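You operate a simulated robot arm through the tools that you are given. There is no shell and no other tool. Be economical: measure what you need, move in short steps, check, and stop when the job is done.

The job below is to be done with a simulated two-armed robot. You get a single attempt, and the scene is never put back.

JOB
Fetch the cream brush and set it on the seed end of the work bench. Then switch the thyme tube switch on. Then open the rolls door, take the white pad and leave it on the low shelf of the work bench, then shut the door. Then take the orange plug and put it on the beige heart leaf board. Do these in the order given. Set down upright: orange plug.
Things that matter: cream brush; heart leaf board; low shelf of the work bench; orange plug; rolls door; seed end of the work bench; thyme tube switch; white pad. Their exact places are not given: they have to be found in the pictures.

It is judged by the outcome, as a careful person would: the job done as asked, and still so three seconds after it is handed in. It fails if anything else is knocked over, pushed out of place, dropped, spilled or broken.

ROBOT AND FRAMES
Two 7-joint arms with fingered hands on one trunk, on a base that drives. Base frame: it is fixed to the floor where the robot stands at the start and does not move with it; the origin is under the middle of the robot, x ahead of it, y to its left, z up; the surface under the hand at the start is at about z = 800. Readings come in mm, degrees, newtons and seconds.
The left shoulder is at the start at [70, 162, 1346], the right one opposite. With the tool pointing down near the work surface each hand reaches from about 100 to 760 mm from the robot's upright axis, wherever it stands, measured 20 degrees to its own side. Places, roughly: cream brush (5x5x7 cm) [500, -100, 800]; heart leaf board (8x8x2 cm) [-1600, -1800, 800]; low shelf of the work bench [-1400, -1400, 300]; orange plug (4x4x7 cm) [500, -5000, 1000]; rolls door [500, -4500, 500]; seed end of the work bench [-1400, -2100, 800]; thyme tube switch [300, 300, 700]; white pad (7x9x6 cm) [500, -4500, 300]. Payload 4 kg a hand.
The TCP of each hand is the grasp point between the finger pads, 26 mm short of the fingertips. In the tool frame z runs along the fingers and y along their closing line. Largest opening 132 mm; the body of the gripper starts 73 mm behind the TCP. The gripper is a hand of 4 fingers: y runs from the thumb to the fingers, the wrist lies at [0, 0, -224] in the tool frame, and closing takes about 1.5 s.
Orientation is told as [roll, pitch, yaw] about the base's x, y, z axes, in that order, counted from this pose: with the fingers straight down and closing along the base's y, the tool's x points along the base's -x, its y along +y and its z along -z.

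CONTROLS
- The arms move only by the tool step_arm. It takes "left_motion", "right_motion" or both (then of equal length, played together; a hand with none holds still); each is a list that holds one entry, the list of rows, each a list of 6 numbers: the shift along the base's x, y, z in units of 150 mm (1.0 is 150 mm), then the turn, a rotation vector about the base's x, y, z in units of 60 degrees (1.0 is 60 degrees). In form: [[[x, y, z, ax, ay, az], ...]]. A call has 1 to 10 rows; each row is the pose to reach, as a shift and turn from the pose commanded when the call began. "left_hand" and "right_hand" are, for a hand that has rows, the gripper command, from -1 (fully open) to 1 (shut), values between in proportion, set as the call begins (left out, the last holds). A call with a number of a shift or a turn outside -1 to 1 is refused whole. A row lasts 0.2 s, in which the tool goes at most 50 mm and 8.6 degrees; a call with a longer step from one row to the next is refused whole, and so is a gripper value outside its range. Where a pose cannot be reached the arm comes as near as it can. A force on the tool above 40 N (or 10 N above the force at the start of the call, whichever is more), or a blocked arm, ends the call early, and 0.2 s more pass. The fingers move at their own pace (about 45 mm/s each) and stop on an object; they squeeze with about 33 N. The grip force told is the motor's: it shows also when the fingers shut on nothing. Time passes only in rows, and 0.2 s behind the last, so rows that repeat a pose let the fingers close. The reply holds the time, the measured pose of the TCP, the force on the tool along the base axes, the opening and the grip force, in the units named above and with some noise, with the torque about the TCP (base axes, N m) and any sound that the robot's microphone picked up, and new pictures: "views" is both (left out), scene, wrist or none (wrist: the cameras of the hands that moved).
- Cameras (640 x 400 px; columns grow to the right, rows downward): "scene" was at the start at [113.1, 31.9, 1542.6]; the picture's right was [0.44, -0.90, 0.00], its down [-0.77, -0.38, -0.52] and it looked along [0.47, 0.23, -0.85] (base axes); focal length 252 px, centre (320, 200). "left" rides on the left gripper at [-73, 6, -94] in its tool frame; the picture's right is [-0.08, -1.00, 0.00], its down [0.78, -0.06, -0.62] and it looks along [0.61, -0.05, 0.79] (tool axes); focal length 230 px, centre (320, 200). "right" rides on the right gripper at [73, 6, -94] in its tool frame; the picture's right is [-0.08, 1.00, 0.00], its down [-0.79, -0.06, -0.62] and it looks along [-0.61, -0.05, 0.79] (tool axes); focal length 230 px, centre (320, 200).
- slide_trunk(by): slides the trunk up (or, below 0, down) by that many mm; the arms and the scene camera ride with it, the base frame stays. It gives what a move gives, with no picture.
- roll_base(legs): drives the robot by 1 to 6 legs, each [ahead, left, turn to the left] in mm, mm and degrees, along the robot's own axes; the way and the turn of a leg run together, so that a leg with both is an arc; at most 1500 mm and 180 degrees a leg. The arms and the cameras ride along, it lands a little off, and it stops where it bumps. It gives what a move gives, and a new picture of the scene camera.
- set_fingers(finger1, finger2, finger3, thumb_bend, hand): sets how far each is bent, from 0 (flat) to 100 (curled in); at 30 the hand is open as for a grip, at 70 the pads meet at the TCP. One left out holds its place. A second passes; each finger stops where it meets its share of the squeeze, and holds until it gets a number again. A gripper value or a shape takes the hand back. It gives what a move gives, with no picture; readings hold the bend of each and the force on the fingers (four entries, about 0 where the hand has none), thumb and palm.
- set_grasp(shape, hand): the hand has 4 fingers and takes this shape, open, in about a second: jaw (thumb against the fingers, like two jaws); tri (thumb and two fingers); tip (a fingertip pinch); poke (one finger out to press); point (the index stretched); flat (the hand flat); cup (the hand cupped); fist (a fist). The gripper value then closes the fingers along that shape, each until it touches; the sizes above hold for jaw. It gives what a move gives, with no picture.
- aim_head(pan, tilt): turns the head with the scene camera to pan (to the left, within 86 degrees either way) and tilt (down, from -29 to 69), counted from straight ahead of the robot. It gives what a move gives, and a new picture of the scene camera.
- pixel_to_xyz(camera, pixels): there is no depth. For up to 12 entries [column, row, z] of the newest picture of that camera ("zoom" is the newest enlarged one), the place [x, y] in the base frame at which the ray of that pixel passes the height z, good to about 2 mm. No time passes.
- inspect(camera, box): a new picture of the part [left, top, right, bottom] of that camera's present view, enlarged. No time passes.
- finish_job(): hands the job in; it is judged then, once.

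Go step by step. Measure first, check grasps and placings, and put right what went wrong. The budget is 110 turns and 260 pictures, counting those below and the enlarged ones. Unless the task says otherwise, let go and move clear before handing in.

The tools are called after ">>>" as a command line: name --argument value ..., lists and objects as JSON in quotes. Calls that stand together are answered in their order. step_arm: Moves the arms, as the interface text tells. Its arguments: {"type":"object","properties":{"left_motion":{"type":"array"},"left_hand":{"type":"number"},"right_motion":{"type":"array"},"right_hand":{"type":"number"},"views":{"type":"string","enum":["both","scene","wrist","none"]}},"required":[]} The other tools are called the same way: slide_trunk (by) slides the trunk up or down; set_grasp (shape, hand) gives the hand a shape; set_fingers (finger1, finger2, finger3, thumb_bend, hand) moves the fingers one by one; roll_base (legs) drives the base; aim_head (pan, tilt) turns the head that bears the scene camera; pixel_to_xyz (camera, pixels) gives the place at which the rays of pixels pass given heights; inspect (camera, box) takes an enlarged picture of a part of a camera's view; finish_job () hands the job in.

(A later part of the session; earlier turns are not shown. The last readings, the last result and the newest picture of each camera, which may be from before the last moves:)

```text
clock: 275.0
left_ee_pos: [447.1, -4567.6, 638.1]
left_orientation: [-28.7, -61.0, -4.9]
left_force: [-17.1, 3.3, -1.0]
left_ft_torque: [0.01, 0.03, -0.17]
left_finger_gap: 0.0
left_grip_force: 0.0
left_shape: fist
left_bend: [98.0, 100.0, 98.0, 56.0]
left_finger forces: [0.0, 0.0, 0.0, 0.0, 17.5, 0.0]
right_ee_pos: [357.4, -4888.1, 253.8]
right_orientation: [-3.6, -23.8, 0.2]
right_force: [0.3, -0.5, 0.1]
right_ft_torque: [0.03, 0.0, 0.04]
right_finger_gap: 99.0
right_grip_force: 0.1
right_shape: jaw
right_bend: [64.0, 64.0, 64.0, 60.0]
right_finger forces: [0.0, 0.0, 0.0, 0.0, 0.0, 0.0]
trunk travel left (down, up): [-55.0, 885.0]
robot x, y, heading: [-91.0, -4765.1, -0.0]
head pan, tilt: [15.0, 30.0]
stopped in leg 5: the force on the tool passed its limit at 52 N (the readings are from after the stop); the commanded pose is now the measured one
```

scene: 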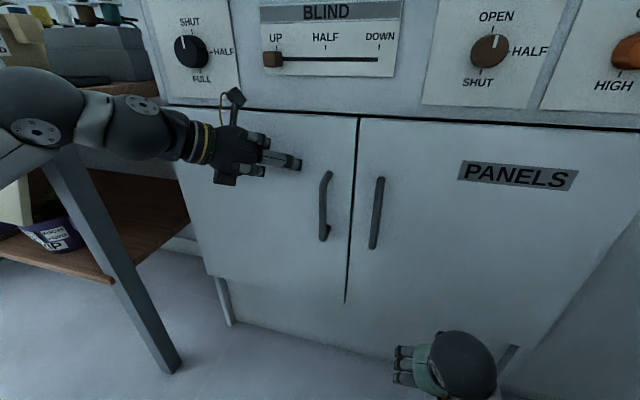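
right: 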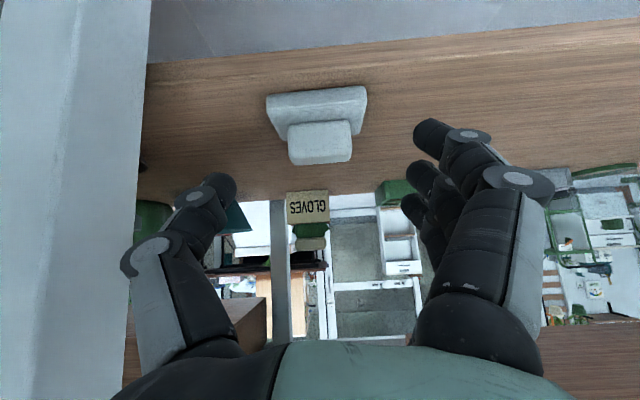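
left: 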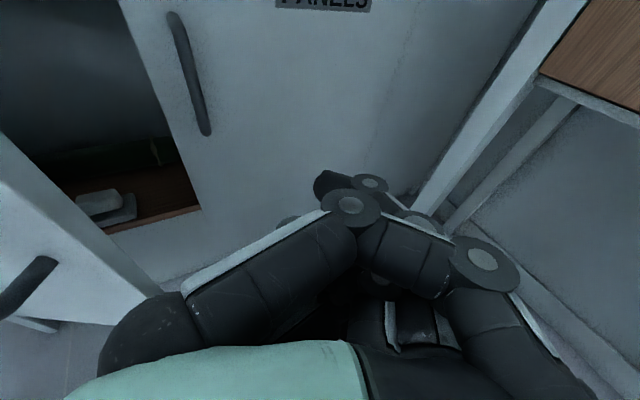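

The door is shut flush with its neighbour. I back off and raise the trunk for the plug.

>>> roll_base --legs '[[-280, 0, 0]]'

>>> slide_trunk --by 400

>>> slide_trunk --by 340

>>> aim_head --pan -15 --tilt 40

```text
clock: 276.9
left_ee_pos: [169.8, -4567.9, 639.5]
left_orientation: [-28.8, -60.9, -4.7]
left_force: [0.0, 0.0, -0.6]
left_ft_torque: [0.04, -0.02, 0.0]
left_finger_gap: 0.0
left_grip_force: 0.1
left_shape: fist
left_bend: [98.0, 100.0, 98.0, 54.0]
left_finger forces: [0.0, 0.1, 0.0, 0.1, 0.0, 0.0]
right_ee_pos: [78.2, -4889.3, 256.2]
right_orientation: [-3.6, -23.7, -0.1]
right_force: [-0.7, 0.4, -0.7]
right_ft_torque: [0.03, -0.01, 0.02]
right_finger_gap: 99.1
right_grip_force: 0.0
right_shape: jaw
right_bend: [64.0, 64.0, 64.0, 60.0]
right_finger forces: [0.0, 0.1, 0.0, 0.1, 0.0, 0.0]
trunk travel left (down, up): [-55.0, 885.0]
robot x, y, heading: [-372.9, -4766.0, -0.1]
head pan, tilt: [15.0, 30.0]
```

scene: 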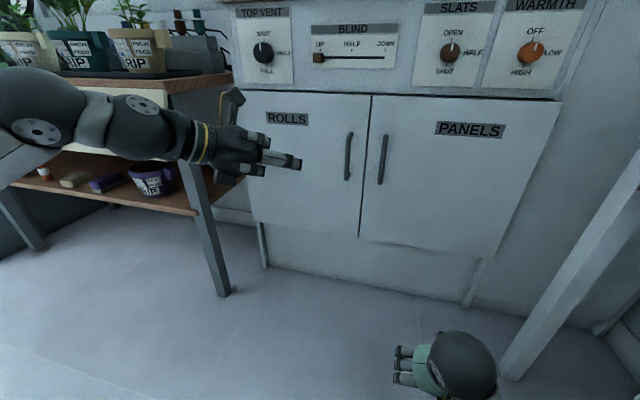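

```text
clock: 280.8
left_ee_pos: [168.3, -4567.5, 1038.6]
left_orientation: [-28.8, -60.9, -4.8]
left_force: [-0.3, 0.1, -0.1]
left_ft_torque: [0.01, -0.02, -0.03]
left_finger_gap: 0.0
left_grip_force: 0.1
left_shape: fist
left_bend: [98.0, 100.0, 98.0, 54.0]
left_finger forces: [0.0, 0.1, 0.0, 0.0, 0.0, 0.0]
right_ee_pos: [77.7, -4889.6, 655.2]
right_orientation: [-3.6, -23.7, 0.0]
right_force: [0.4, 0.0, 0.1]
right_ft_torque: [-0.01, 0.0, 0.01]
right_finger_gap: 99.3
right_grip_force: 0.1
right_shape: jaw
right_bend: [64.0, 64.0, 64.0, 60.0]
right_finger forces: [0.0, 0.0, 0.0, 0.0, 0.1, 0.1]
trunk travel left (down, up): [-455.0, 485.0]
robot x, y, heading: [-370.2, -4762.6, -0.1]
head pan, tilt: [15.0, 30.0]
```

```text
clock: 284.1
left_ee_pos: [169.3, -4569.2, 1378.5]
left_orientation: [-28.8, -61.0, -4.8]
left_force: [0.4, -0.7, 0.0]
left_ft_torque: [-0.03, 0.0, 0.02]
left_finger_gap: 0.0
left_grip_force: 0.0
left_shape: fist
left_bend: [98.0, 100.0, 98.0, 54.0]
left_finger forces: [0.0, 0.1, 0.1, 0.1, 0.0, 0.0]
right_ee_pos: [77.8, -4889.8, 994.3]
right_orientation: [-3.5, -23.7, 0.0]
right_force: [0.4, -0.2, 0.4]
right_ft_torque: [0.01, 0.02, -0.02]
right_finger_gap: 98.9
right_grip_force: 0.1
right_shape: jaw
right_bend: [64.0, 64.0, 64.0, 60.0]
right_finger forces: [0.0, 0.0, 0.0, 0.0, 0.0, 0.0]
trunk travel left (down, up): [-795.0, 145.0]
robot x, y, heading: [-370.4, -4766.6, 0.2]
head pan, tilt: [15.0, 30.0]
```

```text
clock: 285.0
left_ee_pos: [168.7, -4568.0, 1379.7]
left_orientation: [-28.7, -61.0, -4.8]
left_force: [-0.7, -0.2, -0.2]
left_ft_torque: [-0.03, 0.0, 0.0]
left_finger_gap: 0.0
left_grip_force: 0.0
left_shape: fist
left_bend: [98.0, 100.0, 98.0, 54.0]
left_finger forces: [0.0, 0.0, 0.0, 0.0, 0.0, 0.0]
right_ee_pos: [78.3, -4890.4, 993.3]
right_orientation: [-3.6, -23.7, -0.1]
right_force: [-0.1, 0.3, -0.1]
right_ft_torque: [-0.02, 0.03, 0.02]
right_finger_gap: 99.1
right_grip_force: 0.0
right_shape: jaw
right_bend: [64.0, 64.0, 64.0, 60.0]
right_finger forces: [0.0, 0.1, 0.1, 0.0, 0.0, 0.0]
trunk travel left (down, up): [-795.0, 145.0]
robot x, y, heading: [-373.8, -4762.8, -0.2]
head pan, tilt: [-15.0, 40.0]
```

scene: 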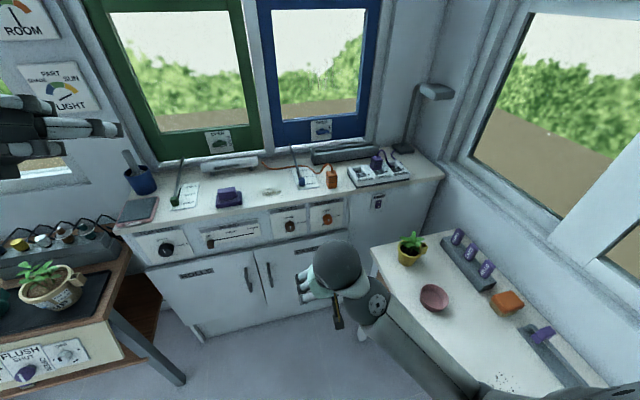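

The plug is at pixel (331,176). I zoom in and triangulate.

>>> inspect --camera "scene" --box '[240, 130, 440, 230]'

>>> pixel_to_xyz --camera "scene" --pixels '[[331, 187, 930], [331, 187, 950], [331, 166, 1000], [345, 205, 930], [370, 262, 800], [392, 290, 800]]'

```text
3.20 times, centred on (340, 180) of scene
```

zoom: 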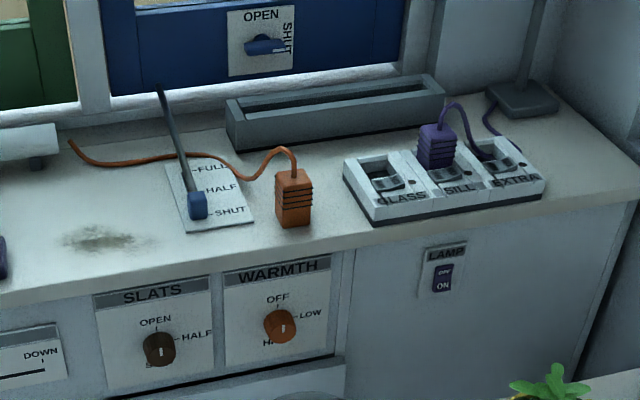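

```text
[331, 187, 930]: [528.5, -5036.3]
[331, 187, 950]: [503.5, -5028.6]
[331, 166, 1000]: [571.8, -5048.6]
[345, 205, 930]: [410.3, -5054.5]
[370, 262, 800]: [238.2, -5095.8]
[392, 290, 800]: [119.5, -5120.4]
```

The plug stands at about (525,−5037) on the top at z≈930, with a lever 70 mm to its left and a socket strip close on its right, so I must keep the fingers narrow. I drive ahead 300 and bring the hand in front of it.

>>> roll_base --legs '[[320, -20, 0]]'

>>> step_arm --right_motion '[[[0, -0.2, 0.05, 0, -0.04, 0], [0, -0.4, 0.1, 0, -0.08, 0], [0, -0.6, 0.1, 0, -0.12, 0], [0, -0.8, 0.1, 0, -0.16, 0], [0, -0.85, 0.1, 0, -0.2, 0]]]' --right_hand -0.1

```text
clock: 287.2
left_ee_pos: [481.9, -4585.6, 1379.5]
left_orientation: [-28.8, -61.1, -4.6]
left_force: [0.3, -0.3, -0.9]
left_ft_torque: [-0.01, 0.0, -0.01]
left_finger_gap: 0.1
left_grip_force: 0.2
left_shape: fist
left_bend: [98.0, 100.0, 98.0, 54.0]
left_finger forces: [0.0, 0.0, 0.0, 0.1, 0.0, 0.0]
right_ee_pos: [393.6, -4908.3, 994.6]
right_orientation: [-3.6, -23.8, 0.1]
right_force: [-0.4, 0.6, 0.2]
right_ft_torque: [-0.01, 0.0, 0.01]
right_finger_gap: 99.3
right_grip_force: 0.0
right_shape: jaw
right_bend: [64.0, 64.0, 64.0, 60.0]
right_finger forces: [0.0, 0.0, 0.0, 0.1, 0.1, 0.1]
trunk travel left (down, up): [-795.0, 145.0]
robot x, y, heading: [-56.6, -4782.3, -0.1]
head pan, tilt: [-15.0, 40.0]
```

scene: 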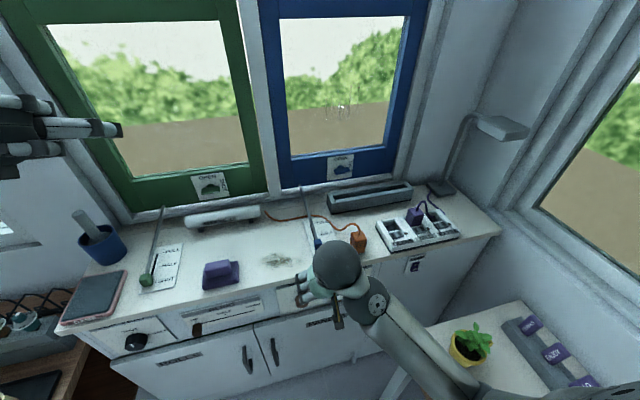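

```text
clock: 288.4
left_ee_pos: [483.9, -4585.5, 1379.2]
left_orientation: [-28.8, -61.1, -4.5]
left_force: [-0.8, -0.8, -0.3]
left_ft_torque: [-0.03, 0.0, 0.02]
left_finger_gap: 0.0
left_grip_force: 0.0
left_shape: fist
left_bend: [98.0, 100.0, 98.0, 54.0]
left_finger forces: [0.1, 0.1, 0.0, 0.1, 0.0, 0.0]
right_ee_pos: [393.8, -5035.5, 1009.3]
right_orientation: [-3.5, -35.6, 0.2]
right_force: [-0.3, 0.5, 0.3]
right_ft_torque: [-0.03, -0.02, 0.02]
right_finger_gap: 73.5
right_grip_force: 0.1
right_shape: jaw
right_bend: [72.0, 72.0, 72.0, 70.0]
right_finger forces: [0.1, 0.0, 0.1, 0.1, 0.1, 0.0]
trunk travel left (down, up): [-795.0, 145.0]
robot x, y, heading: [-55.4, -4784.5, 0.1]
head pan, tilt: [-15.0, 40.0]
```

scene: 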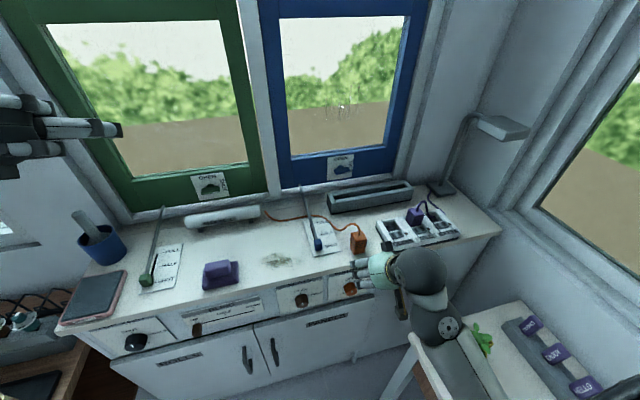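
right: 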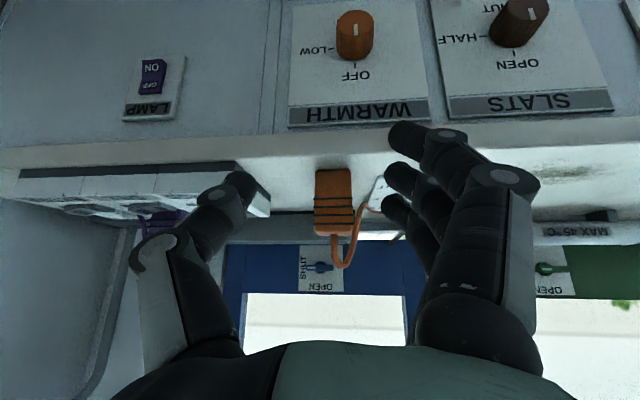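

Plug seen at (334,200) in the wrist view. I triangulate with both cameras.

>>> pixel_to_xyz --camera "right" --pixels '[[334, 171, 930], [334, 171, 940], [334, 171, 950], [333, 236, 1000], [333, 236, 1010], [315, 171, 940], [353, 170, 940], [268, 213, 940]]'

>>> pixel_to_xyz --camera "scene" --pixels '[[360, 255, 930], [360, 255, 940], [360, 255, 950], [358, 232, 1000], [358, 232, 1010]]'

```text
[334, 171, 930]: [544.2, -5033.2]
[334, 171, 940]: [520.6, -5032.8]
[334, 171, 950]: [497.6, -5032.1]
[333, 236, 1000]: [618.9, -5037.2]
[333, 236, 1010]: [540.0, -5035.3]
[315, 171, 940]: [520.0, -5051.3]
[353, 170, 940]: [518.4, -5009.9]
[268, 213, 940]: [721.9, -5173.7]
```

```text
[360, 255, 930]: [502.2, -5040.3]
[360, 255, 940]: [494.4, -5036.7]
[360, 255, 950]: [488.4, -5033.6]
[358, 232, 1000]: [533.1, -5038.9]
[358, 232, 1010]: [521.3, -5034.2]
```

Plug: z 950–1016, centre about (511,−5031). I move in narrow and level, then slightly down.

>>> step_arm --right_motion '[[[0.15, 0.02, 0, 0, 0, 0], [0.3, 0.03, 0, 0, 0, 0], [0.45, 0.03, 0, 0, 0, 0], [0.6, 0.03, -0.02, 0, 0, 0], [0.72, 0.03, -0.06, 0, 0, 0], [0.79, 0.03, -0.12, 0, 0, 0], [0.79, 0.03, -0.12, 0, 0, 0]]]' --views "wrist"

```text
clock: 290.0
left_ee_pos: [483.1, -4586.6, 1380.5]
left_orientation: [-28.7, -61.1, -4.5]
left_force: [0.9, -0.6, -0.8]
left_ft_torque: [-0.01, 0.01, -0.02]
left_finger_gap: 0.0
left_grip_force: 0.1
left_shape: fist
left_bend: [98.0, 100.0, 98.0, 54.0]
left_finger forces: [0.1, 0.0, 0.0, 0.1, 0.0, 0.0]
right_ee_pos: [513.0, -5031.3, 991.8]
right_orientation: [-3.6, -35.8, 0.1]
right_force: [-3.4, 0.5, 3.2]
right_ft_torque: [0.13, 0.08, 0.09]
right_finger_gap: 73.1
right_grip_force: 0.1
right_shape: jaw
right_bend: [72.0, 72.0, 72.0, 70.0]
right_finger forces: [3.4, 0.0, 0.0, 0.1, 0.0, 0.0]
trunk travel left (down, up): [-795.0, 145.0]
robot x, y, heading: [-58.9, -4783.6, 0.1]
head pan, tilt: [-15.0, 40.0]
```

right: 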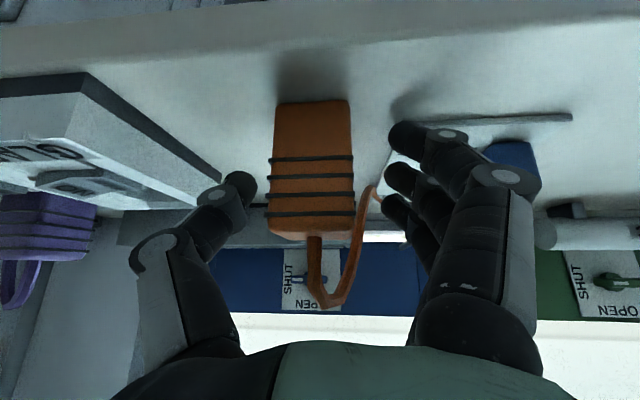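

Finger 1 brushes the plate; I raise 8 mm and close.

>>> step_arm --right_motion '[[[0, 0, 0.05, 0, 0, 0], [0, 0, 0.05, 0, 0, 0]]]' --views "none"

>>> step_arm --right_motion '[[[0, 0, 0, 0, 0, 0], [0, 0, 0, 0, 0, 0], [0, 0, 0, 0, 0, 0], [0, 0, 0, 0, 0, 0], [0, 0, 0, 0, 0, 0], [0, 0, 0, 0, 0, 0], [0, 0, 0, 0, 0, 0]]]' --right_hand 1 --views "wrist"

```text
clock: 290.6
left_ee_pos: [483.9, -4585.5, 1378.9]
left_orientation: [-28.9, -61.1, -4.6]
left_force: [0.0, -1.1, 0.2]
left_ft_torque: [0.01, 0.02, 0.02]
left_finger_gap: 0.0
left_grip_force: 0.0
left_shape: fist
left_bend: [98.0, 100.0, 98.0, 54.0]
left_finger forces: [0.0, 0.0, 0.1, 0.0, 0.0, 0.1]
right_ee_pos: [513.7, -5031.2, 999.4]
right_orientation: [-3.7, -35.8, 0.3]
right_force: [-0.4, -0.1, -0.3]
right_ft_torque: [0.0, 0.04, -0.03]
right_finger_gap: 73.0
right_grip_force: 0.1
right_shape: jaw
right_bend: [72.0, 72.0, 72.0, 70.0]
right_finger forces: [0.1, 0.1, 0.1, 0.0, 0.0, 0.0]
trunk travel left (down, up): [-795.0, 145.0]
robot x, y, heading: [-56.5, -4782.9, 0.1]
head pan, tilt: [-15.0, 40.0]
```

```text
clock: 292.2
left_ee_pos: [484.2, -4586.6, 1380.0]
left_orientation: [-28.8, -61.0, -4.6]
left_force: [0.3, 0.3, 0.5]
left_ft_torque: [0.01, 0.0, 0.01]
left_finger_gap: 0.3
left_grip_force: 0.1
left_shape: fist
left_bend: [98.0, 100.0, 98.0, 54.0]
left_finger forces: [0.0, 0.0, 0.0, 0.0, 0.0, 0.1]
right_ee_pos: [512.5, -5030.9, 1001.4]
right_orientation: [-3.6, -35.7, 0.2]
right_force: [1.2, 0.2, 3.7]
right_ft_torque: [0.05, 0.03, 0.0]
right_finger_gap: 21.3
right_grip_force: 33.0
right_shape: jaw
right_bend: [73.0, 72.0, 69.0, 71.0]
right_finger forces: [14.2, 11.3, 0.4, 0.0, 28.2, 0.0]
trunk travel left (down, up): [-795.0, 145.0]
robot x, y, heading: [-54.3, -4782.7, -0.1]
head pan, tilt: [-15.0, 40.0]
```

right: 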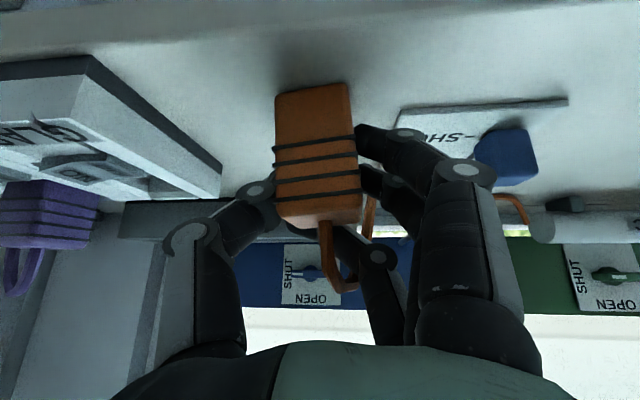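

Gripped (33 N). I lift straight and draw back slowly, watching the cord.

>>> step_arm --right_motion '[[[0, 0, 0.1, 0, 0, 0], [0, 0, 0.25, 0, 0, 0], [0, 0, 0.4, 0, 0, 0], [-0.15, 0, 0.5, 0, 0, 0], [-0.35, 0, 0.5, 0, 0, 0], [-0.6, 0, 0.5, 0, 0, 0], [-0.8, 0.05, 0.5, 0, 0, 0], [-0.9, 0.2, 0.5, 0, 0, 0]]]'

```text
clock: 294.0
left_ee_pos: [484.4, -4582.4, 1379.0]
left_orientation: [-29.1, -61.0, -4.2]
left_force: [-0.4, 0.9, -0.7]
left_ft_torque: [-0.04, 0.01, -0.01]
left_finger_gap: 0.0
left_grip_force: 0.1
left_shape: fist
left_bend: [98.0, 100.0, 98.0, 54.0]
left_finger forces: [0.0, 0.0, 0.1, 0.0, 0.1, 0.1]
right_ee_pos: [416.0, -5030.8, 1071.2]
right_orientation: [-9.2, -35.6, 2.6]
right_force: [-0.4, 0.4, -1.0]
right_ft_torque: [-0.07, -0.01, -0.05]
right_finger_gap: 17.0
right_grip_force: 33.0
right_shape: jaw
right_bend: [71.0, 75.0, 69.0, 74.0]
right_finger forces: [18.3, 6.4, 0.0, 0.1, 21.8, 0.0]
right hand out of reach, approached as far as the arm can: row 7, 8
trunk travel left (down, up): [-795.0, 145.0]
robot x, y, heading: [-57.4, -4784.7, 0.2]
head pan, tilt: [-15.0, 40.0]
```

scene: 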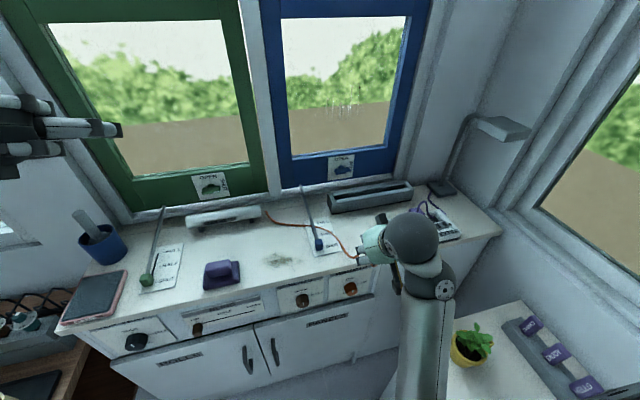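
right: 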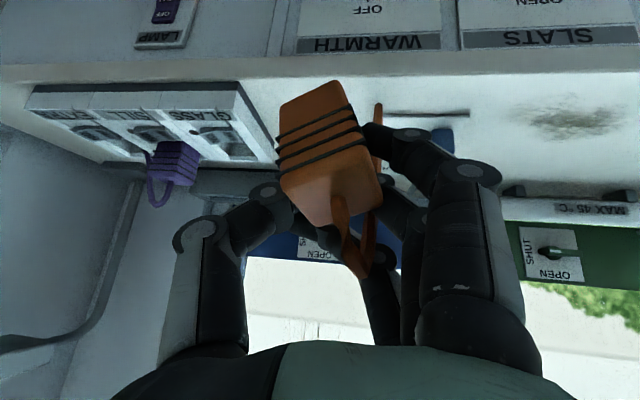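

The plug twisted slightly in the grip. I look at whether the cord is joined to it.

>>> inspect --camera "scene" --box '[260, 180, 440, 290]'

>>> inspect --camera "right" --box '[230, 60, 450, 290]'

```text
3.56 times, centred on (350, 235) of scene
```

zoom: 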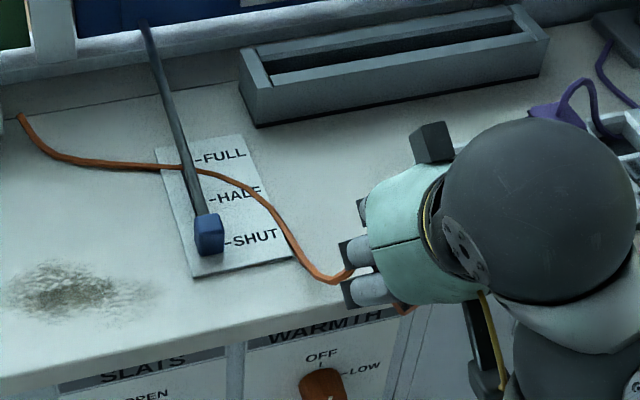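

```text
1.74 times, centred on (340, 175) of right
```

zoom: 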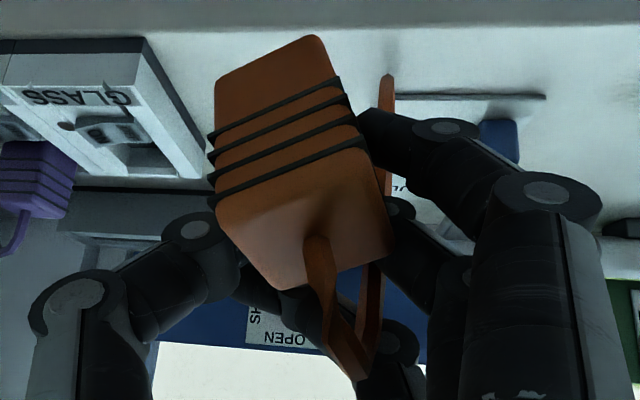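

The cord trails from the plug under the lever stick with its far end at scene (266,212). I draw back slowly 100 mm and see if the end follows.

>>> roll_base --legs '[[-50, 0, 0], [-50, 0, 0]]'

>>> inspect --camera "scene" --box '[240, 160, 460, 300]'

>>> inspect --camera "right" --box '[160, 30, 560, 290]'

```text
clock: 295.4
left_ee_pos: [396.4, -4586.6, 1374.8]
left_orientation: [-28.8, -60.6, -4.6]
left_force: [1.0, -0.2, -0.4]
left_ft_torque: [-0.01, 0.0, -0.03]
left_finger_gap: 0.1
left_grip_force: 0.1
left_shape: fist
left_bend: [98.0, 100.0, 98.0, 54.0]
left_finger forces: [0.0, 0.0, 0.1, 0.0, 0.0, 0.1]
right_ee_pos: [324.8, -5032.2, 1068.2]
right_orientation: [-9.4, -35.3, 3.0]
right_force: [0.7, -0.4, -1.1]
right_ft_torque: [0.04, 0.03, -0.03]
right_finger_gap: 17.0
right_grip_force: 33.1
right_shape: jaw
right_bend: [71.0, 75.0, 69.0, 74.0]
right_finger forces: [18.5, 6.2, 0.0, 0.0, 21.8, 0.0]
trunk travel left (down, up): [-795.0, 145.0]
robot x, y, heading: [-153.4, -4783.9, 0.4]
head pan, tilt: [-15.0, 40.0]
```

scene: 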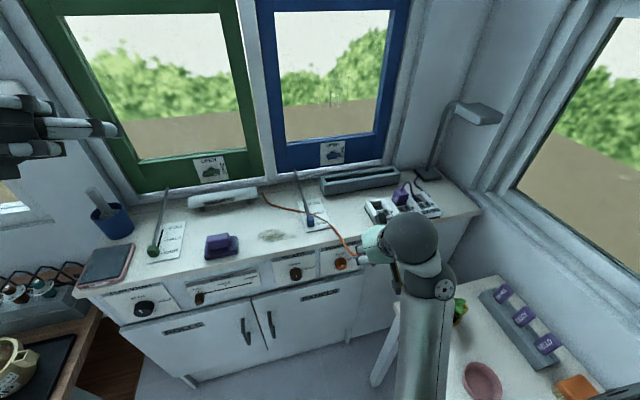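

```text
2.86 times, centred on (350, 230) of scene
```

zoom: 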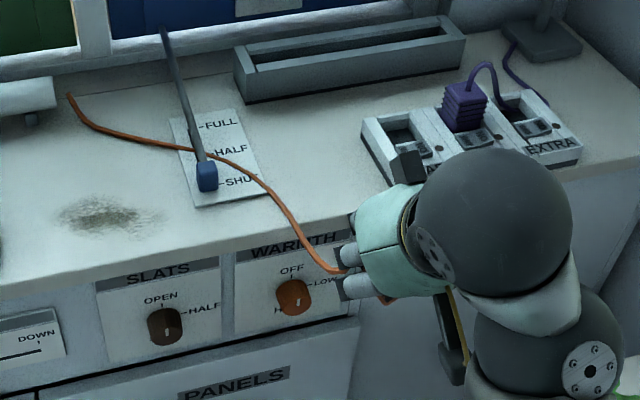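

```text
1.54 times, centred on (360, 160) of right
```

zoom: 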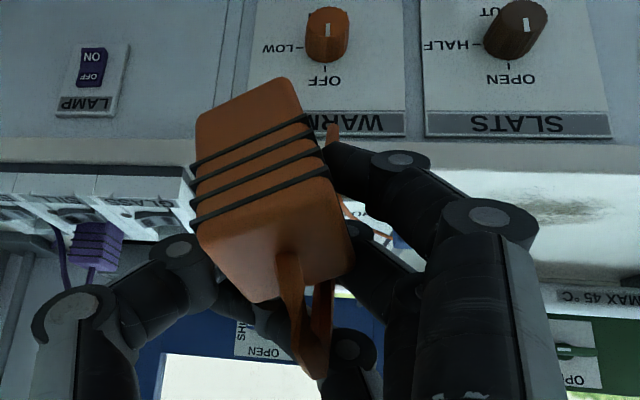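

The force stays about 1 N. I back off further in small legs and check the cord and the heater bar again.

>>> roll_base --legs '[[-60, 0, 0], [-60, 0, 0], [-60, 0, 0]]'

>>> inspect --camera "scene" --box '[140, 130, 460, 330]'

```text
clock: 297.5
left_ee_pos: [215.7, -4586.3, 1375.0]
left_orientation: [-28.9, -60.6, -4.6]
left_force: [0.0, -1.2, -0.8]
left_ft_torque: [-0.01, 0.0, -0.01]
left_finger_gap: 0.0
left_grip_force: 0.1
left_shape: fist
left_bend: [98.0, 100.0, 98.0, 54.0]
left_finger forces: [0.1, 0.1, 0.0, 0.1, 0.1, 0.1]
right_ee_pos: [146.9, -5034.4, 1068.2]
right_orientation: [-9.7, -35.2, 3.2]
right_force: [0.4, 1.6, -0.2]
right_ft_torque: [-0.03, 0.03, -0.02]
right_finger_gap: 16.7
right_grip_force: 33.8
right_shape: jaw
right_bend: [71.0, 75.0, 69.0, 74.0]
right_finger forces: [18.3, 6.2, 0.0, 0.0, 21.8, 0.0]
trunk travel left (down, up): [-795.0, 145.0]
robot x, y, heading: [-330.3, -4789.8, 0.1]
head pan, tilt: [-15.0, 40.0]
```

scene: 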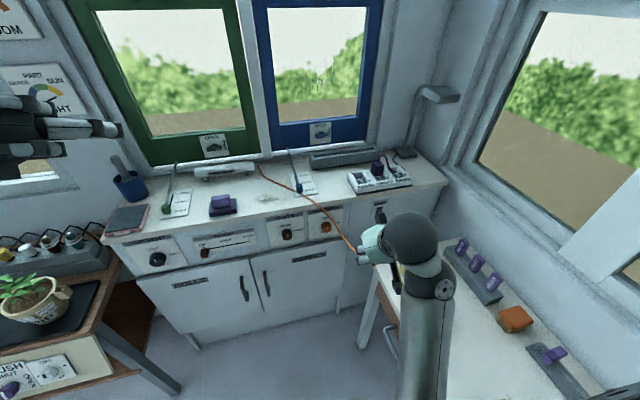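

```text
2.00 times, centred on (300, 230) of scene
```

zoom: 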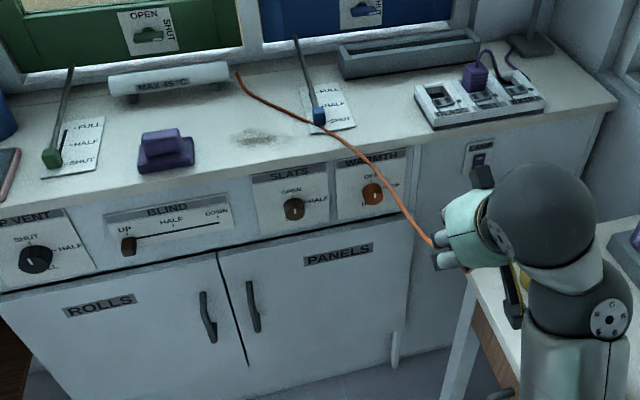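

The cord merely stretches along without force and nothing moved. I carry the plug to the work bench.

>>> roll_base --legs '[[-100, 0, 0], [0, 0, 90], [1450, 0, 0], [1400, 0, 0], [0, 0, 90]]'

>>> aim_head --pan 5 --tilt 35

>>> inspect --camera "scene" --box '[200, 100, 440, 250]'

>>> inspect --camera "right" --box '[160, 30, 560, 290]'

```text
clock: 319.5
left_ee_pos: [-916.1, -2160.4, 1377.7]
left_orientation: [-28.9, -60.9, 173.9]
left_force: [-0.8, -0.5, 0.2]
left_ft_torque: [0.0, -0.01, -0.02]
left_finger_gap: 0.0
left_grip_force: 0.1
left_shape: fist
left_bend: [98.0, 100.0, 98.0, 54.0]
left_finger forces: [0.0, 0.0, 0.0, 0.0, 0.0, 0.0]
right_ee_pos: [-838.9, -1716.1, 1072.1]
right_orientation: [-9.6, -35.6, -178.3]
right_force: [0.3, -0.4, -0.1]
right_ft_torque: [-0.02, 0.02, -0.02]
right_finger_gap: 16.3
right_grip_force: 32.3
right_shape: jaw
right_bend: [71.0, 75.0, 69.0, 74.0]
right_finger forces: [17.2, 5.5, 0.0, 0.0, 20.6, 0.1]
trunk travel left (down, up): [-795.0, 145.0]
robot x, y, heading: [-369.9, -1974.1, 179.0]
head pan, tilt: [-15.0, 40.0]
```

scene: 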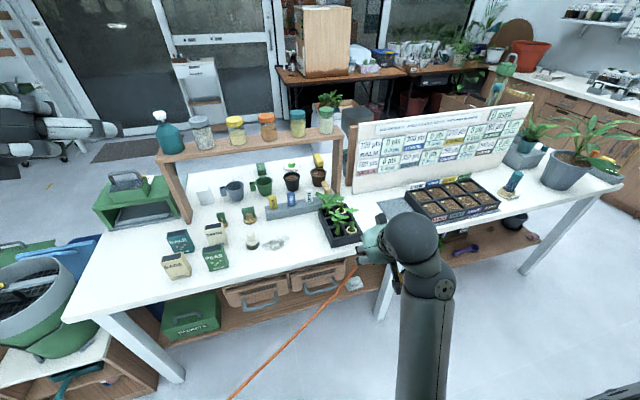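

```text
clock: 320.3
left_ee_pos: [-916.9, -2159.9, 1379.2]
left_orientation: [-28.8, -60.9, 174.1]
left_force: [0.1, 0.2, 0.3]
left_ft_torque: [0.02, -0.02, -0.01]
left_finger_gap: 0.2
left_grip_force: 0.1
left_shape: fist
left_bend: [98.0, 100.0, 98.0, 54.0]
left_finger forces: [0.0, 0.1, 0.0, 0.1, 0.0, 0.0]
right_ee_pos: [-837.8, -1717.1, 1072.1]
right_orientation: [-9.8, -35.6, -178.2]
right_force: [0.8, -1.1, -1.0]
right_ft_torque: [-0.01, 0.03, -0.02]
right_finger_gap: 16.4
right_grip_force: 32.8
right_shape: jaw
right_bend: [71.0, 75.0, 69.0, 74.0]
right_finger forces: [17.3, 5.5, 0.0, 0.0, 20.6, 0.0]
trunk travel left (down, up): [-795.0, 145.0]
robot x, y, heading: [-370.2, -1977.3, 178.8]
head pan, tilt: [5.0, 35.0]
```

scene: 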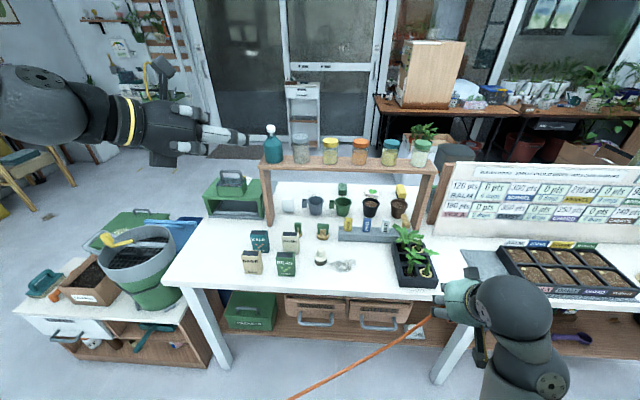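

```text
2.67 times, centred on (320, 175) of scene
```

zoom: 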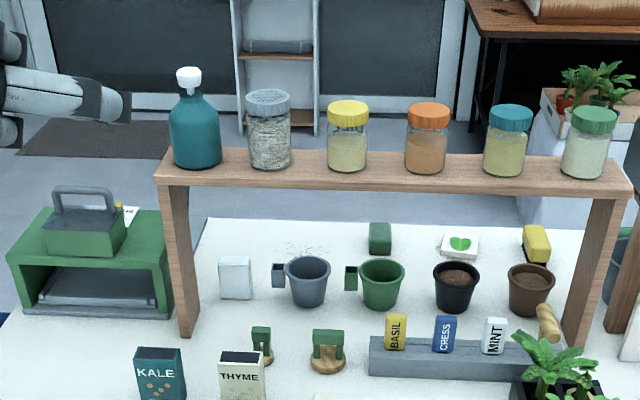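

```text
1.54 times, centred on (360, 160) of right
```

zoom: 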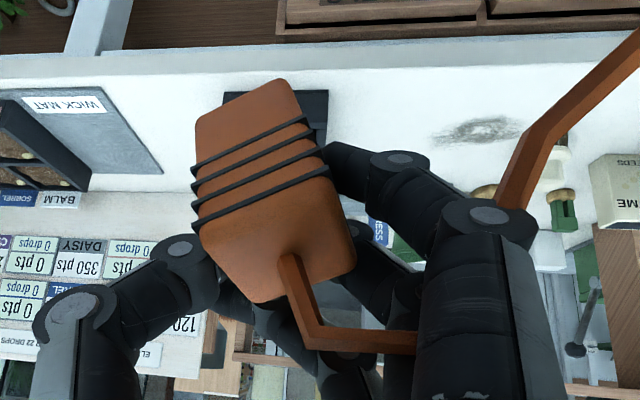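

The heart leaf board is at pixel (372,192), at the back of the bench behind the jar arch, so reaching it from the bench's back side may be easier. I measure things.

>>> pixel_to_xyz --camera "scene" --pixels '[[372, 194, 805], [270, 226, 800], [415, 229, 800], [275, 183, 800], [370, 215, 800], [345, 214, 800], [60, 270, 500], [190, 215, 400], [250, 150, 0], [372, 131, 0], [395, 160, 0], [120, 225, 300]]'

>>> aim_head --pan 45 --tilt 30

```text
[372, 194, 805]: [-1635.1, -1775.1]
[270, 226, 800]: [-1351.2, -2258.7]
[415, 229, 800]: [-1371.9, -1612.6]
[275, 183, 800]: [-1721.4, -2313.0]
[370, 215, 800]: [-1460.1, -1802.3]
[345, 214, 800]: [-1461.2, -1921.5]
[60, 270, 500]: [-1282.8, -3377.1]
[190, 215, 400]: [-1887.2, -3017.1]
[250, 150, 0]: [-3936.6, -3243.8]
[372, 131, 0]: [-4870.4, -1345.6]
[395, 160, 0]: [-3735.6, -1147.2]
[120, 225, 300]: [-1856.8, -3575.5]
```

```text
clock: 321.4
left_ee_pos: [-917.0, -2161.6, 1378.7]
left_orientation: [-28.8, -60.9, 174.0]
left_force: [-0.8, 0.4, 1.5]
left_ft_torque: [0.01, 0.0, 0.0]
left_finger_gap: 0.0
left_grip_force: 0.1
left_shape: fist
left_bend: [98.0, 100.0, 98.0, 54.0]
left_finger forces: [0.0, 0.0, 0.1, 0.0, 0.0, 0.0]
right_ee_pos: [-837.9, -1716.9, 1071.9]
right_orientation: [-9.7, -35.6, -178.1]
right_force: [0.3, 0.3, -0.7]
right_ft_torque: [0.02, 0.0, 0.01]
right_finger_gap: 16.7
right_grip_force: 32.9
right_shape: jaw
right_bend: [71.0, 75.0, 69.0, 74.0]
right_finger forces: [17.2, 5.5, 0.0, 0.0, 20.6, 0.0]
trunk travel left (down, up): [-795.0, 145.0]
robot x, y, heading: [-371.0, -1980.3, 178.9]
head pan, tilt: [45.0, 30.0]
```

scene: 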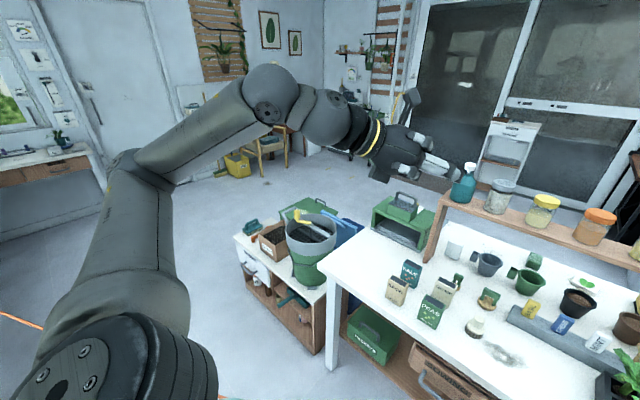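

The board is at (−1635,−1775), about 90 mm from the bench's back edge (x≈−1720). I check the floor route round the left end past the bucket station.

>>> pixel_to_xyz --camera "scene" --pixels '[[240, 178, 0], [270, 185, 0], [310, 155, 0], [248, 275, 0], [285, 330, 0], [325, 350, 0], [280, 215, 0], [95, 240, 0], [300, 212, 300], [345, 222, 400]]'

>>> roll_base --legs '[[0, 900, 0], [0, 900, 0]]'

>>> aim_head --pan -10 --tilt 30

```text
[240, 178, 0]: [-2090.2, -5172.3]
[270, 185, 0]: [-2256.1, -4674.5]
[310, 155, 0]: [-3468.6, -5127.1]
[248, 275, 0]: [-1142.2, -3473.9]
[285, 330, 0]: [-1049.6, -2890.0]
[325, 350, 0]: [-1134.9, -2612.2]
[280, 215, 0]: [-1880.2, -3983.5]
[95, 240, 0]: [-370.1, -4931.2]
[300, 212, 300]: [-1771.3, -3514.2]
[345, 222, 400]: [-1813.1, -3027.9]
```

```text
clock: 330.5
left_ee_pos: [-956.5, -3961.6, 1377.8]
left_orientation: [-28.8, -60.9, 173.3]
left_force: [0.1, 0.5, -0.4]
left_ft_torque: [-0.01, 0.03, -0.01]
left_finger_gap: 0.0
left_grip_force: 0.1
left_shape: fist
left_bend: [98.0, 100.0, 98.0, 54.0]
left_finger forces: [0.1, 0.1, 0.0, 0.1, 0.0, 0.0]
right_ee_pos: [-874.0, -3517.1, 1072.1]
right_orientation: [-9.6, -35.5, -178.8]
right_force: [-0.3, -0.7, -0.4]
right_ft_torque: [0.0, 0.02, 0.0]
right_finger_gap: 16.5
right_grip_force: 33.2
right_shape: jaw
right_bend: [71.0, 75.0, 69.0, 74.0]
right_finger forces: [17.2, 5.3, 0.0, 0.0, 20.6, 0.0]
trunk travel left (down, up): [-795.0, 145.0]
robot x, y, heading: [-408.3, -3782.5, 178.1]
head pan, tilt: [45.0, 30.0]
```

scene: 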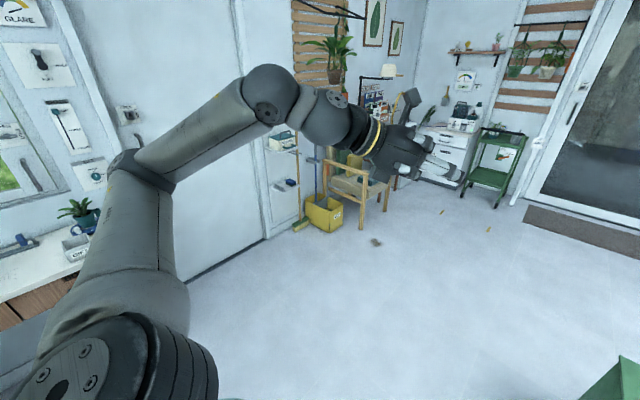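

```text
clock: 331.7
left_ee_pos: [-957.0, -3961.1, 1378.4]
left_orientation: [-28.8, -60.8, 173.4]
left_force: [1.2, 0.8, -0.4]
left_ft_torque: [0.0, 0.0, -0.03]
left_finger_gap: 0.0
left_grip_force: 0.0
left_shape: fist
left_bend: [98.0, 100.0, 98.0, 54.0]
left_finger forces: [0.1, 0.1, 0.0, 0.0, 0.0, 0.0]
right_ee_pos: [-874.5, -3519.0, 1072.1]
right_orientation: [-9.7, -35.6, -178.8]
right_force: [0.3, -0.1, 0.7]
right_ft_torque: [-0.03, -0.01, -0.03]
right_finger_gap: 16.4
right_grip_force: 33.1
right_shape: jaw
right_bend: [71.0, 75.0, 69.0, 74.0]
right_finger forces: [17.3, 5.5, 0.1, 0.0, 20.5, 0.0]
trunk travel left (down, up): [-795.0, 145.0]
robot x, y, heading: [-409.0, -3780.8, 178.3]
head pan, tilt: [-10.0, 30.0]
```

scene: 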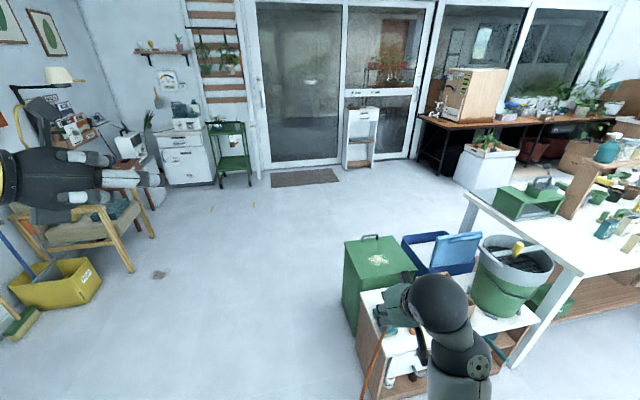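

The lane at y≈−4000 is free. I drive round to the back side of the bench.

>>> roll_base --legs '[[0, 230, 1.7], [1400, 0, 0], [750, 0, 0], [0, 0, -90], [1300, 0, 0], [850, 0, 0]]'

>>> roll_base --legs '[[0, 0, -90]]'

>>> aim_head --pan -5 --tilt 40

```text
clock: 357.9
left_ee_pos: [-2808.9, -1328.8, 1379.5]
left_orientation: [-28.8, -60.9, 85.0]
left_force: [1.2, -0.8, 0.0]
left_ft_torque: [0.01, 0.0, -0.01]
left_finger_gap: 0.3
left_grip_force: 0.1
left_shape: fist
left_bend: [98.0, 100.0, 98.0, 54.0]
left_finger forces: [0.1, 0.0, 0.0, 0.0, 0.0, 0.0]
right_ee_pos: [-2362.5, -1397.7, 1072.6]
right_orientation: [-9.8, -35.6, 93.0]
right_force: [0.0, 0.0, -0.5]
right_ft_torque: [0.02, 0.0, 0.01]
right_finger_gap: 16.7
right_grip_force: 33.3
right_shape: jaw
right_bend: [71.0, 75.0, 69.0, 74.0]
right_finger forces: [17.1, 5.1, 0.0, 0.0, 20.2, 0.1]
trunk travel left (down, up): [-795.0, 145.0]
robot x, y, heading: [-2613.4, -1868.0, 90.0]
head pan, tilt: [-10.0, 30.0]
```

scene: 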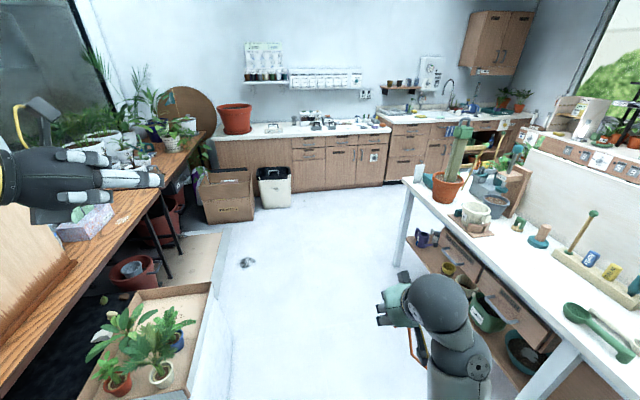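

```text
clock: 362.1
left_ee_pos: [-2065.7, -1683.0, 1378.6]
left_orientation: [-28.8, -60.9, -6.1]
left_force: [-0.8, 0.6, -0.2]
left_ft_torque: [0.06, 0.01, -0.01]
left_finger_gap: 0.0
left_grip_force: 0.1
left_shape: fist
left_bend: [98.0, 100.0, 98.0, 54.0]
left_finger forces: [0.0, 0.1, 0.1, 0.1, 0.0, 0.0]
right_ee_pos: [-2146.4, -2127.7, 1072.4]
right_orientation: [-9.8, -35.5, 1.8]
right_force: [-0.2, 0.4, -1.2]
right_ft_torque: [0.0, 0.0, -0.01]
right_finger_gap: 16.0
right_grip_force: 33.2
right_shape: jaw
right_bend: [71.0, 75.0, 69.0, 74.0]
right_finger forces: [16.5, 5.2, 0.0, 0.0, 19.8, 0.0]
trunk travel left (down, up): [-795.0, 145.0]
robot x, y, heading: [-2613.4, -1873.5, -1.2]
head pan, tilt: [-10.0, 30.0]
```

scene: 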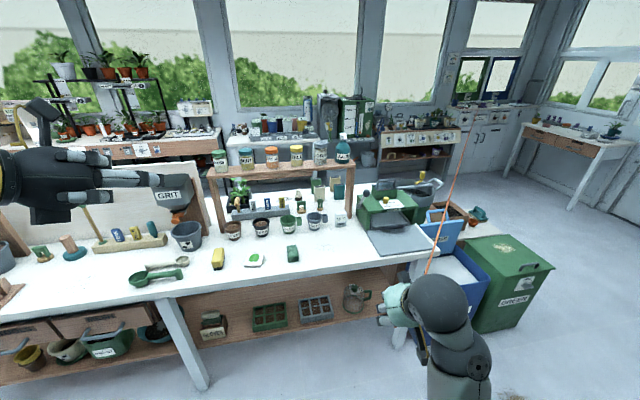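

```text
clock: 362.8
left_ee_pos: [-2066.3, -1684.5, 1377.9]
left_orientation: [-28.8, -60.9, -6.2]
left_force: [0.3, 0.3, 0.8]
left_ft_torque: [-0.01, 0.0, 0.01]
left_finger_gap: 0.1
left_grip_force: 0.1
left_shape: fist
left_bend: [98.0, 100.0, 98.0, 54.0]
left_finger forces: [0.0, 0.1, 0.1, 0.0, 0.1, 0.0]
right_ee_pos: [-2147.2, -2128.3, 1072.2]
right_orientation: [-9.8, -35.6, 1.8]
right_force: [0.0, -0.6, 0.3]
right_ft_torque: [0.01, 0.01, 0.0]
right_finger_gap: 16.2
right_grip_force: 33.5
right_shape: jaw
right_bend: [71.0, 75.0, 69.0, 74.0]
right_finger forces: [16.7, 5.1, 0.1, 0.1, 19.9, 0.1]
trunk travel left (down, up): [-795.0, 145.0]
robot x, y, heading: [-2609.1, -1867.5, -1.4]
head pan, tilt: [-5.0, 40.0]
```

scene: 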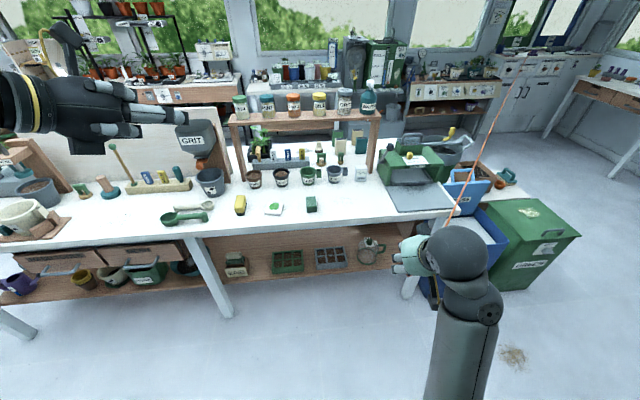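

The board lies in easy reach from here, at pixel (274,209). By the plug's foreshortening it leans back about as much as the hand tilts, so I turn the hand straight down while driving up.

>>> roll_base --legs '[[0, 190, 1.4], [480, 0, 0]]'

>>> step_arm --right_motion '[[[0, 0, 0, 0.03, 0.1, 0], [0, 0, 0, 0.06, 0.2, 0], [0, 0, 0, 0.09, 0.3, -0.01], [0, 0, 0, 0.12, 0.4, -0.02], [0, 0, 0, 0.14, 0.5, -0.03], [0, 0, 0, 0.16, 0.6, -0.03], [0, 0, 0, 0.16, 0.6, -0.03]]]'

>>> aim_head --pan -10 --tilt 52

```text
clock: 366.9
left_ee_pos: [-1589.6, -1478.0, 1378.9]
left_orientation: [-28.8, -61.0, -4.6]
left_force: [0.2, 0.1, 0.5]
left_ft_torque: [-0.02, 0.0, -0.01]
left_finger_gap: 0.0
left_grip_force: 0.0
left_shape: fist
left_bend: [98.0, 100.0, 98.0, 54.0]
left_finger forces: [0.0, 0.0, 0.0, 0.1, 0.1, 0.1]
right_ee_pos: [-1656.7, -1925.5, 1072.7]
right_orientation: [-9.8, -35.6, 3.3]
right_force: [0.1, 0.0, -0.8]
right_ft_torque: [-0.02, -0.01, -0.03]
right_finger_gap: 15.8
right_grip_force: 32.8
right_shape: jaw
right_bend: [71.0, 75.0, 69.0, 74.0]
right_finger forces: [16.7, 5.1, 0.0, 0.1, 19.9, 0.0]
trunk travel left (down, up): [-795.0, 145.0]
robot x, y, heading: [-2130.1, -1673.1, -0.0]
head pan, tilt: [-5.0, 40.0]
```

scene: 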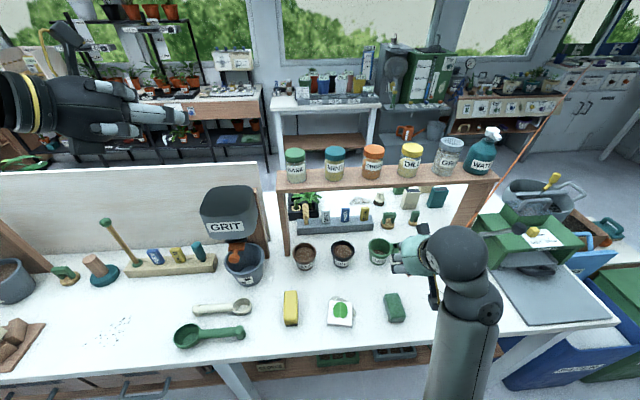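

```text
clock: 368.4
left_ee_pos: [-1592.0, -1477.0, 1379.9]
left_orientation: [-28.8, -61.1, -4.4]
left_force: [0.2, -1.3, -0.4]
left_ft_torque: [-0.01, -0.02, 0.02]
left_finger_gap: 0.0
left_grip_force: 0.1
left_shape: fist
left_bend: [98.0, 100.0, 98.0, 54.0]
left_finger forces: [0.1, 0.0, 0.1, 0.0, 0.0, 0.1]
right_ee_pos: [-1778.2, -1931.5, 862.8]
right_orientation: [0.5, 0.5, -1.8]
right_force: [0.5, -0.5, -1.1]
right_ft_torque: [0.04, 0.03, -0.01]
right_finger_gap: 16.4
right_grip_force: 33.1
right_shape: jaw
right_bend: [71.0, 75.0, 69.0, 74.0]
right_finger forces: [16.7, 5.3, 0.0, 0.1, 20.0, 0.0]
right hand out of reach, approached as far as the arm can: row 1, 2, 3, 4, 5, 6, 7
trunk travel left (down, up): [-795.0, 145.0]
robot x, y, heading: [-2128.9, -1680.2, 0.3]
head pan, tilt: [-5.0, 40.0]
```

scene: 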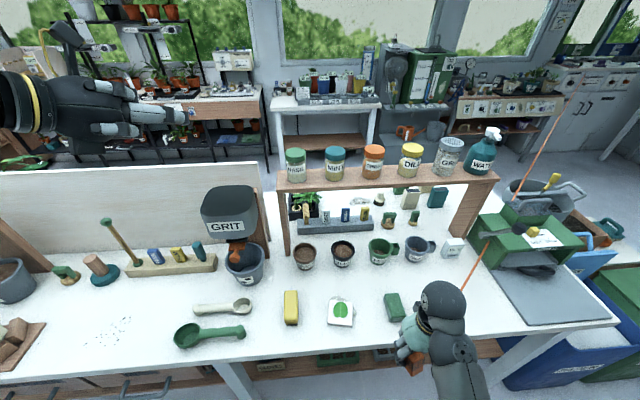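
right: 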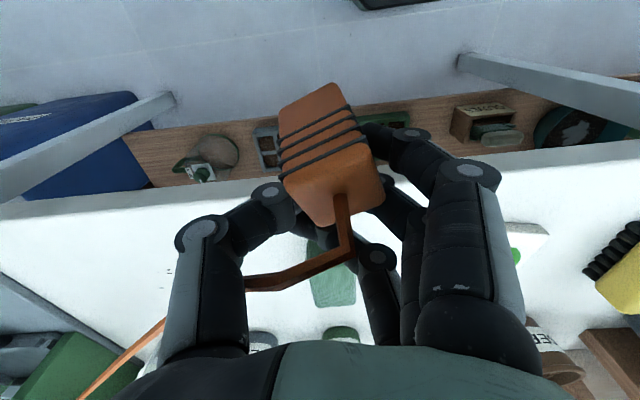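

```text
clock: 369.2
left_ee_pos: [-1586.9, -1478.9, 1377.2]
left_orientation: [-28.8, -60.9, -4.6]
left_force: [0.8, -0.9, 0.6]
left_ft_torque: [-0.01, 0.02, -0.03]
left_finger_gap: 0.0
left_grip_force: 0.0
left_shape: fist
left_bend: [98.0, 100.0, 98.0, 54.0]
left_finger forces: [0.1, 0.0, 0.0, 0.0, 0.0, 0.0]
right_ee_pos: [-1777.5, -1932.7, 862.2]
right_orientation: [0.6, 0.5, -1.9]
right_force: [1.1, -0.4, -0.6]
right_ft_torque: [0.0, 0.02, 0.01]
right_finger_gap: 16.3
right_grip_force: 33.3
right_shape: jaw
right_bend: [71.0, 75.0, 69.0, 74.0]
right_finger forces: [16.8, 5.2, 0.0, 0.1, 20.0, 0.0]
trunk travel left (down, up): [-795.0, 145.0]
robot x, y, heading: [-2132.2, -1676.6, -0.1]
head pan, tilt: [-10.0, 52.0]
```

scene: 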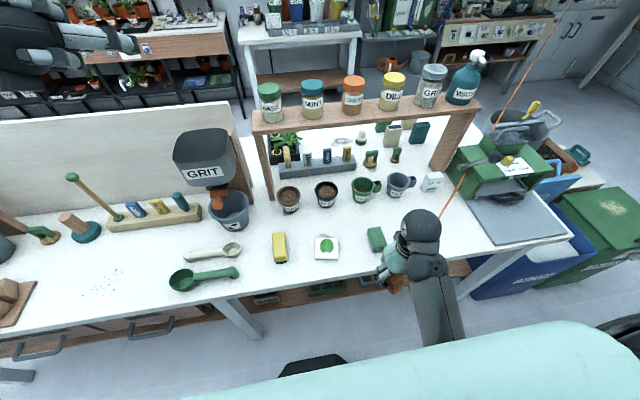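

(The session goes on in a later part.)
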